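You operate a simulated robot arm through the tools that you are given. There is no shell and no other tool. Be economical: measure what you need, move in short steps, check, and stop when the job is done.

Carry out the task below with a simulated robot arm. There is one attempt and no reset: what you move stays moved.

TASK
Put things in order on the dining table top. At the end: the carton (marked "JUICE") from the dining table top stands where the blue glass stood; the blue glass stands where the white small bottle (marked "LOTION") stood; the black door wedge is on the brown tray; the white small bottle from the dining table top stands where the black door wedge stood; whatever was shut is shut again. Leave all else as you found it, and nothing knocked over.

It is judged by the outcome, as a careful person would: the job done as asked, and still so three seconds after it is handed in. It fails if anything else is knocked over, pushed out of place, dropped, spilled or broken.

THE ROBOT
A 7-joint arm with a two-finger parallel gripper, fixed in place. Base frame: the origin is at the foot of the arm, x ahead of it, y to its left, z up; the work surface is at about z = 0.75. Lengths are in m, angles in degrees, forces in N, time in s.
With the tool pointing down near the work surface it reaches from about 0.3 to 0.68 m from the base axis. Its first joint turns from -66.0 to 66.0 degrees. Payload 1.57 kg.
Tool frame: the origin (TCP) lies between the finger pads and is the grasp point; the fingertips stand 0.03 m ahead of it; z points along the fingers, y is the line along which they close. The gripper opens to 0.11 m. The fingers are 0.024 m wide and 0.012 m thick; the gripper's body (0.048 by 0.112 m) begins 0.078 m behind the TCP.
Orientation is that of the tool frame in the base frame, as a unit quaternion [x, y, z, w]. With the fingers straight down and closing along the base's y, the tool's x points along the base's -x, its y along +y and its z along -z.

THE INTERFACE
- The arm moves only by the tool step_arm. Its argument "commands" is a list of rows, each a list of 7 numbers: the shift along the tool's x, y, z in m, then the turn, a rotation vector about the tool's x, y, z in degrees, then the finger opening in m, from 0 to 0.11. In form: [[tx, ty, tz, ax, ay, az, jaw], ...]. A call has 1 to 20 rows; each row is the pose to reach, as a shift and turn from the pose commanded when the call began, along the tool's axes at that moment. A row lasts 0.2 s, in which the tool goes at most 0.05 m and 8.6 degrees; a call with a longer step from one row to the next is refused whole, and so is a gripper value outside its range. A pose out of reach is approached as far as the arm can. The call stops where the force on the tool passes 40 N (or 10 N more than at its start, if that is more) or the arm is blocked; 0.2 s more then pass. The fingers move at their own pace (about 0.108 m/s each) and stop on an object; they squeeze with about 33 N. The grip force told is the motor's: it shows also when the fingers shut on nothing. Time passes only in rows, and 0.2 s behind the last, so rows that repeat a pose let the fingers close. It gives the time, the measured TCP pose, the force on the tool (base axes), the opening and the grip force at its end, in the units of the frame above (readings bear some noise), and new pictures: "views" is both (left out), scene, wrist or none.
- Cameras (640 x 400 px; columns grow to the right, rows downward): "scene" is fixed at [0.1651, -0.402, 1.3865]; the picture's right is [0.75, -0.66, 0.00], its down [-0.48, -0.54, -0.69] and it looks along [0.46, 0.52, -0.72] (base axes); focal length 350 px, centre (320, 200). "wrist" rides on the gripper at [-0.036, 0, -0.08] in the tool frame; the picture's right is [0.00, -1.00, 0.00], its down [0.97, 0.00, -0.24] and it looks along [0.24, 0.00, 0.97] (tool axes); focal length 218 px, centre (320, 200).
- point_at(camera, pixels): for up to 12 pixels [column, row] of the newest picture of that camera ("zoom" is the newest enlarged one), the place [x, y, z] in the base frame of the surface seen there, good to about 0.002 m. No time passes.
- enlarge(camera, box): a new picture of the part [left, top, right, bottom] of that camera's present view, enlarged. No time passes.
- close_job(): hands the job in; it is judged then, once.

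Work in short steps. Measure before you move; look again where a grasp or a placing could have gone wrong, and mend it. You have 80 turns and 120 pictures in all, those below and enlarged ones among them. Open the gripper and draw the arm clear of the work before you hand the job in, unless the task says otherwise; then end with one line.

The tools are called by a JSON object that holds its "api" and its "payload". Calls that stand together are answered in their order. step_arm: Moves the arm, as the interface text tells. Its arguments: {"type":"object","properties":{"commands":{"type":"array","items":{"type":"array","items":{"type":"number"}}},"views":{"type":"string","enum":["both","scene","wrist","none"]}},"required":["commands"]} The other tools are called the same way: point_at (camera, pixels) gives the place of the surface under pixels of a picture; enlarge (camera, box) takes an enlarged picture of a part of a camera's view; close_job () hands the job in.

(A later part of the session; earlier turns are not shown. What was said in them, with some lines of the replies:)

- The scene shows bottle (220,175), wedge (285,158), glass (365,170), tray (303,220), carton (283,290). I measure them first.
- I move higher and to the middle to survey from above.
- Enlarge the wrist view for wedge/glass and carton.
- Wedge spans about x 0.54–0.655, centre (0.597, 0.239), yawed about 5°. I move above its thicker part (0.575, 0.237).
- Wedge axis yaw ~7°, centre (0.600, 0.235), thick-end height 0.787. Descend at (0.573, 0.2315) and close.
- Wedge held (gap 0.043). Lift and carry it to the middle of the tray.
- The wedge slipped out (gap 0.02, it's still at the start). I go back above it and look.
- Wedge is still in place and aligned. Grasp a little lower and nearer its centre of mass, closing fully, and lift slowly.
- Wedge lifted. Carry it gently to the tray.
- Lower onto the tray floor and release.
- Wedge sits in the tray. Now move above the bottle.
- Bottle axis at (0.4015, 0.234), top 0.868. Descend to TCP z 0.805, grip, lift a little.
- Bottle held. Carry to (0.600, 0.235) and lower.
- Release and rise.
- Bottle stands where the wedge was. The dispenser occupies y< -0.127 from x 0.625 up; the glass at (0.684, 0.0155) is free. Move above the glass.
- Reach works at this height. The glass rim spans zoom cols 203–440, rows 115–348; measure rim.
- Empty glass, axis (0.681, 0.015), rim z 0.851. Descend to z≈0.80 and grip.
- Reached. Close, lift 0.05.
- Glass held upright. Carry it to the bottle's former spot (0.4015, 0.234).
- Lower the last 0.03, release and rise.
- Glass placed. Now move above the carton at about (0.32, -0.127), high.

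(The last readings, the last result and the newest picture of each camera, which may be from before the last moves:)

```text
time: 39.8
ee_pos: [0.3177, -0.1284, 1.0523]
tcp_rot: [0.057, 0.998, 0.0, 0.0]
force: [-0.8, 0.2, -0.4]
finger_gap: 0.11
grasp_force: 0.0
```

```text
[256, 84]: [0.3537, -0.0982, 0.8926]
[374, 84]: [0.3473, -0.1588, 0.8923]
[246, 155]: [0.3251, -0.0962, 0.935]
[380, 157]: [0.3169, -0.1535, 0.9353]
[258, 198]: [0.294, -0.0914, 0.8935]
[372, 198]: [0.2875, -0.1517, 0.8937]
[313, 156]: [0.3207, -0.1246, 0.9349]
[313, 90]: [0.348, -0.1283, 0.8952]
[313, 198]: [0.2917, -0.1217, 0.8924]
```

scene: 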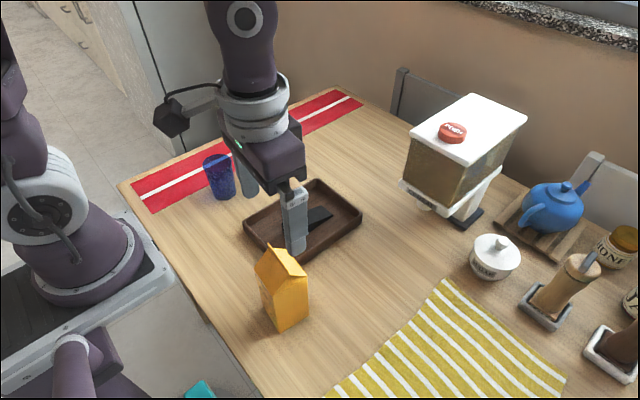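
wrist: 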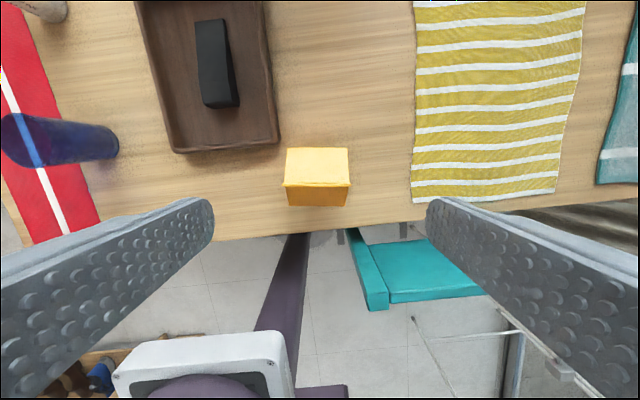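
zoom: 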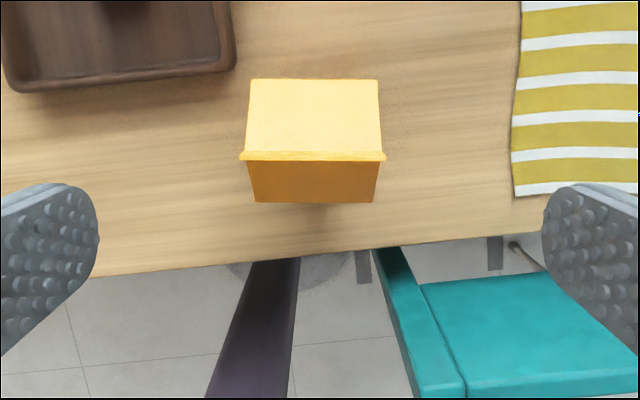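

Carton centre (0.321, -0.125), ridge z 0.935, walls up to 0.89; yaw aligned. Descend to z 0.868 and grip.

{"api": "step_arm", "payload": {"commands": [[-0.0026, 0.0037, 0.03, 0, 0, 0, 0.11], [-0.0026, 0.0037, 0.065, 0, 0, 0, 0.11], [-0.0026, 0.0037, 0.1, 0, 0, 0, 0.11], [-0.0026, 0.0037, 0.135, 0, 0, 0, 0.11], [-0.0026, 0.0037, 0.165, 0, 0, 0, 0.11], [-0.0026, 0.0037, 0.18, 0, 0, 0, 0.11], [-0.0026, 0.0037, 0.184, 0, 0, 0, 0.11], [-0.0026, 0.0037, 0.184, 0, 0, 0, 0.08], [-0.0026, 0.0037, 0.184, 0, 0, 0, 0.05], [-0.0026, 0.0037, 0.184, 0, 0, 0, 0.02], [-0.0026, 0.0037, 0.184, 0, 0, 0, 0], [-0.0026, 0.0037, 0.184, 0, 0, 0, 0]], "views": "both"}}

```text
time: 42.4
ee_pos: [0.3209, -0.1233, 0.8698]
tcp_rot: [0.056, 0.998, 0.0, 0.0]
force: [-0.3, -0.1, 0.1]
finger_gap: 0.066
grasp_force: 32.5
```

scene: 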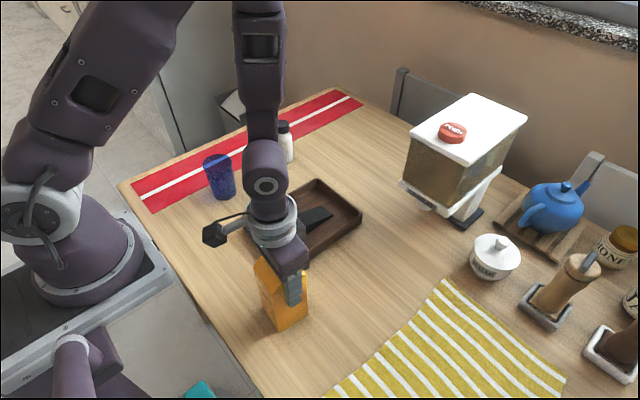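
wrist: 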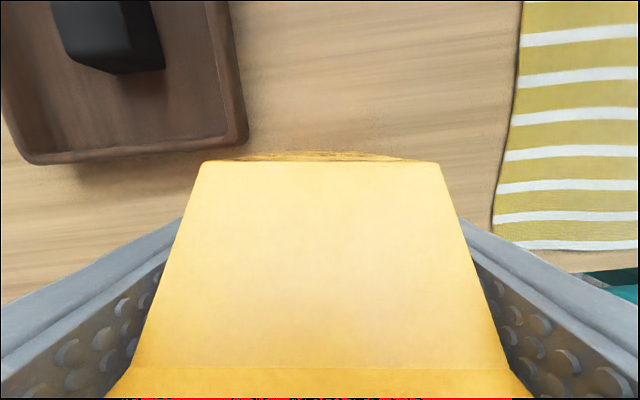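

Gripped (gap 0.066). Lift slowly by 0.06 and check.

{"api": "step_arm", "payload": {"commands": [[0, 0, -0.003, 0, 0, 0, 0], [0, 0, -0.008, 0, 0, 0, 0], [0, 0, -0.015, 0, 0, 0, 0], [0, 0, -0.025, 0, 0, 0, 0], [0, 0, -0.037, 0, 0, 0, 0], [0, 0, -0.05, 0, 0, 0, 0], [0, 0, -0.06, 0, 0, 0, 0]], "views": "both"}}

```text
time: 44.0
ee_pos: [0.32, -0.1225, 0.928]
tcp_rot: [0.057, 0.998, -0.001, -0.001]
force: [0.4, 0.4, -6.6]
finger_gap: 0.0657
grasp_force: 32.6
```

scene: 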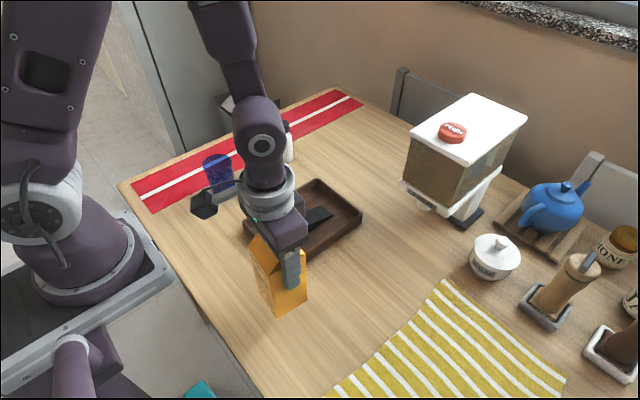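
wrist: 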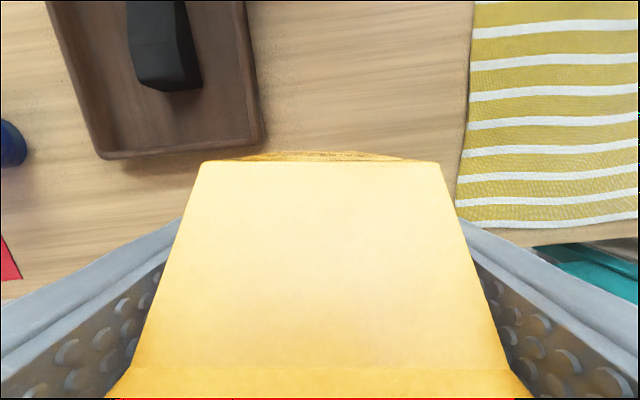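

Carton held securely (≈0.65 kg). Carry it to above (0.681, 0.015).

{"api": "step_arm", "payload": {"commands": [[-0.007, 0.004, -0.01, 0, 0, 0, 0], [-0.024, 0.0125, -0.02, 0, 0, 0, 0], [-0.048, 0.025, -0.02, 0, 0, 0, 0], [-0.074, 0.0386, -0.02, 0, 0, 0, 0], [-0.1, 0.0522, -0.02, 0, 0, 0, 0], [-0.126, 0.0658, -0.02, 0, 0, 0, 0], [-0.152, 0.0794, -0.02, 0, 0, 0, 0], [-0.178, 0.093, -0.02, 0, 0, 0, 0], [-0.204, 0.1065, -0.02, 0, 0, 0, 0], [-0.23, 0.12, -0.02, 0, 0, 0, 0], [-0.256, 0.1337, -0.02, 0, 0, 0, 0], [-0.282, 0.1473, -0.02, 0, 0, 0, 0], [-0.306, 0.16, -0.02, 0, 0, 0, 0], [-0.325, 0.17, -0.02, 0, 0, 0, 0], [-0.337, 0.176, -0.02, 0, 0, 0, 0], [-0.3426, 0.1789, -0.02, 0, 0, 0, 0], [-0.3426, 0.1789, -0.02, 0, 0, 0, 0]], "views": "both"}}

```text
time: 47.6
ee_pos: [0.6805, 0.0167, 0.95]
tcp_rot: [0.055, 0.998, 0.0, 0.0]
force: [-0.7, 0.1, -6.1]
finger_gap: 0.066
grasp_force: 32.4
```

scene: 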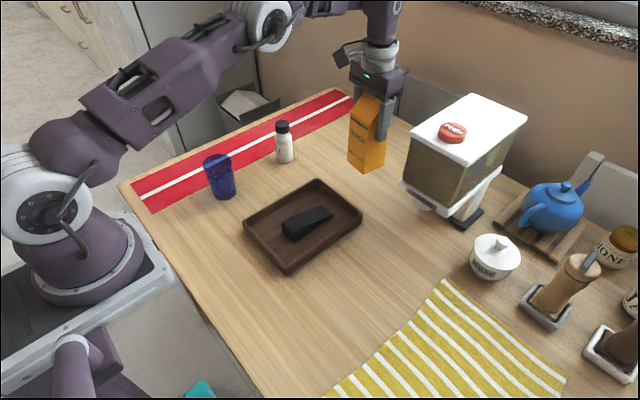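
wrist: 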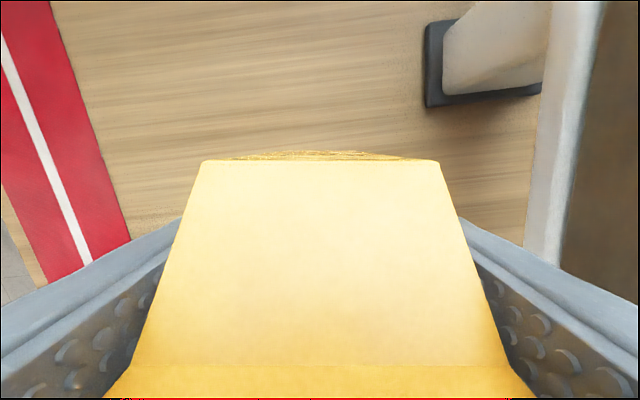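

Upright and over target. Lower 0.079 gently.

{"api": "step_arm", "payload": {"commands": [[0, 0, 0.015, 0, 0, 0, 0], [0, 0, 0.035, 0, 0, 0, 0], [0, 0, 0.053, 0, 0, 0, 0], [0, 0, 0.066, 0, 0, 0, 0], [0, 0, 0.074, 0, 0, 0, 0], [0, 0, 0.079, 0, 0, 0, 0], [0, 0, 0.079, 0, 0, 0, 0]], "views": "scene"}}

{"api": "enlarge", "payload": {"camera": "scene", "box": [310, 70, 430, 230]}}

```text
time: 49.2
ee_pos: [0.6816, 0.017, 0.8702]
tcp_rot: [0.056, 0.998, 0.0, 0.0]
force: [0.0, 0.1, -5.7]
finger_gap: 0.0662
grasp_force: 33.3
```

scene: 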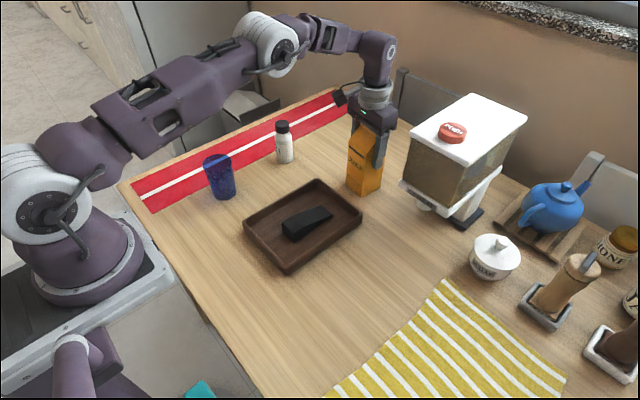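

```text
2.50 times, centred on (370, 150) of scene
```

zoom: 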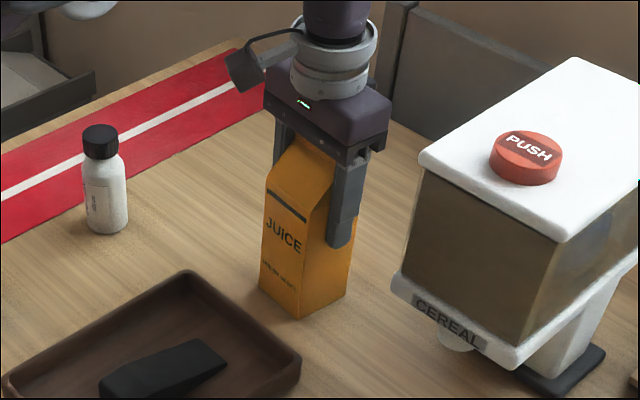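

Still bearing ~5.7 N, about 1 mm off the table. Inch down until the table carries it, then release.

{"api": "step_arm", "payload": {"commands": [[0, 0, 0.001, 0, 0, 0, 0], [0, 0, 0.002, 0, 0, 0, 0], [0, 0, 0.002, 0, 0, 0, 0]], "views": "none"}}

```text
time: 50.0
ee_pos: [0.682, 0.016, 0.8687]
tcp_rot: [0.057, 0.998, -0.001, 0.002]
force: [-6.7, -1.8, 23.2]
finger_gap: 0.0658
grasp_force: 33.5
```

Contact made; ease up 1 mm and release, then rise.

{"api": "step_arm", "payload": {"commands": [[0, 0, -0.001, 0, 0, 0, 0], [0, 0, -0.001, 0, 0, 0, 0.07], [0, 0, -0.001, 0, 0, 0, 0.09], [0, 0, -0.001, 0, 0, 0, 0.11], [0, 0, -0.001, 0, 0, 0, 0.11], [0, 0, -0.02, 0, 0, 0, 0.11], [0, 0, -0.05, 0, 0, 0, 0.11], [0, 0, -0.09, 0, 0, 0, 0.11], [0, 0, -0.13, 0, 0, 0, 0.11], [0, 0, -0.17, 0, 0, 0, 0.11]], "views": "both"}}

```text
time: 52.2
ee_pos: [0.6753, 0.015, 1.0213]
tcp_rot: [0.051, 0.999, -0.008, -0.016]
force: [-1.0, 0.0, 1.1]
finger_gap: 0.1103
grasp_force: 0.1
out of reach, approached as far as the arm can: row 10
```

scene: 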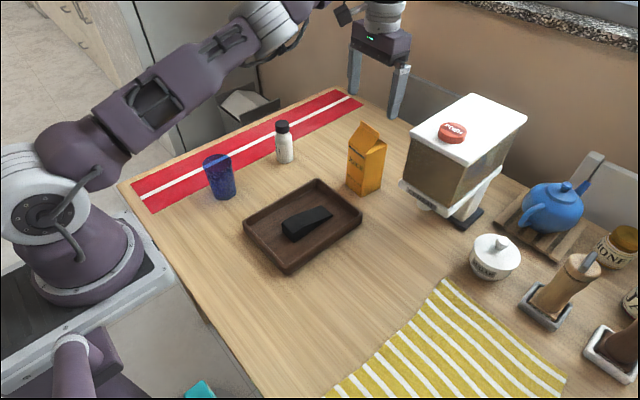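
wrist: 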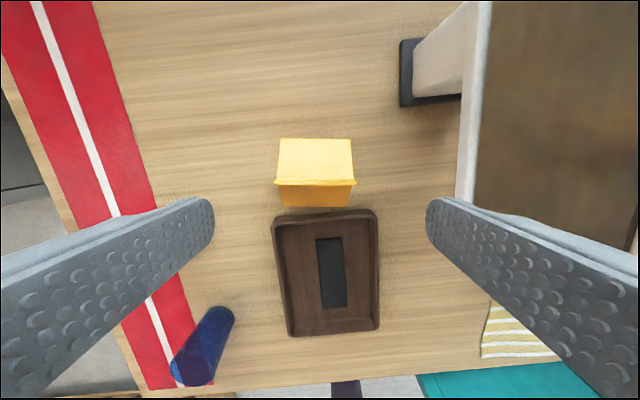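

Carton stands at the target. Draw the arm back and verify positions.

{"api": "step_arm", "payload": {"commands": [[0.03, 0, 0, 0, 0, 0, 0.11], [0.07, 0.02, -0.01, 0, 0, 0, 0.11], [0.11, 0.04, -0.03, 0, 0, 0, 0.11], [0.15, 0.05, -0.04, 0, 0, 0, 0.11], [0.19, 0.06, -0.05, 0, 0, 0, 0.11], [0.22, 0.06, -0.06, 0, 0, 0, 0.11], [0.22, 0.06, -0.06, 0, 0, 0, 0.11]], "views": "both"}}

{"api": "enlarge", "payload": {"camera": "scene", "box": [180, 100, 420, 290]}}

{"api": "point_at", "payload": {"camera": "scene", "pixels": [[282, 124], [217, 160], [349, 170], [362, 180], [380, 170], [370, 137], [284, 160], [223, 197], [362, 214], [244, 224], [320, 181], [290, 272]]}}

```text
time: 53.8
ee_pos: [0.4681, 0.1009, 1.0985]
tcp_rot: [0.055, 0.998, 0.0, 0.0]
force: [-0.2, -0.2, 0.0]
finger_gap: 0.1103
grasp_force: 0.2
```

scene: 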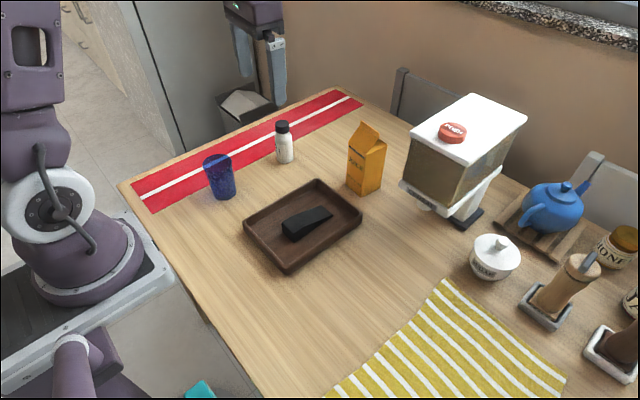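
wrist: 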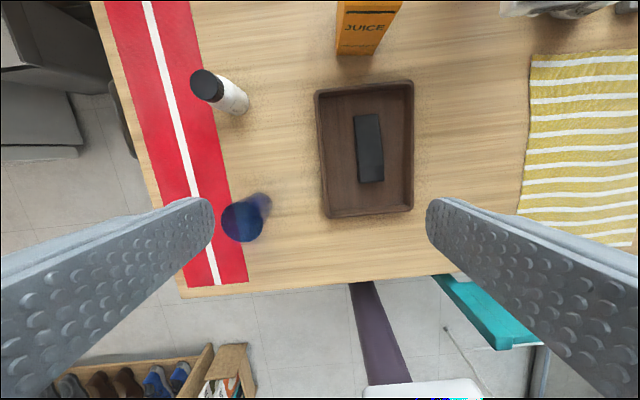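

```text
2.11 times, centred on (300, 195) of scene
```

zoom: 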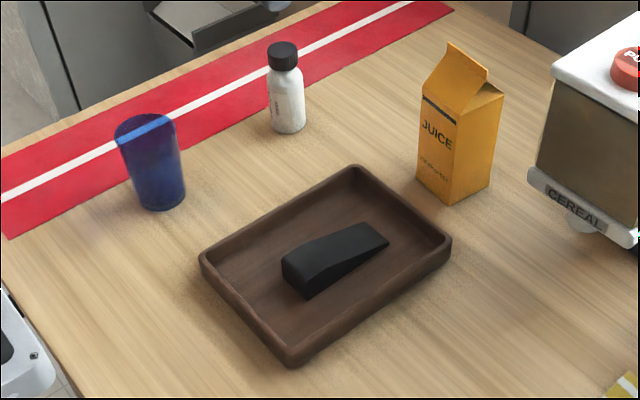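

```text
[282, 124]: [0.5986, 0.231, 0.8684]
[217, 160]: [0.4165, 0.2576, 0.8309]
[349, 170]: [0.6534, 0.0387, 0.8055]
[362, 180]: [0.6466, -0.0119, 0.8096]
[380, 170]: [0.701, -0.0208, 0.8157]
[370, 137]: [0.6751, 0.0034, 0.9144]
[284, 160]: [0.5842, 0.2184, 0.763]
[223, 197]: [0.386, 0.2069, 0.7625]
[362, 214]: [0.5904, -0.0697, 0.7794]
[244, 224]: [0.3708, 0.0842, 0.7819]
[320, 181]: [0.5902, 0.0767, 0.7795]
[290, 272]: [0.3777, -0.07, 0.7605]
```

Everything stands upright at its target: bottle near (0.600, 0.235), glass near (0.4015, 0.234), carton near (0.681, 0.015) and the wedge in the tray. The arm is clear, so I hand in.

{"api": "close_job", "payload": {}}

```text
The job is handed in.
```

The job is done and handed in: the carton stands where the glass was, the glass where the bottle was, the bottle where the wedge was, and the wedge lies on the tray. Nothing was knocked over. On my first try the wedge slipped from the gripper but stayed close to where it was, and the second grasp held.
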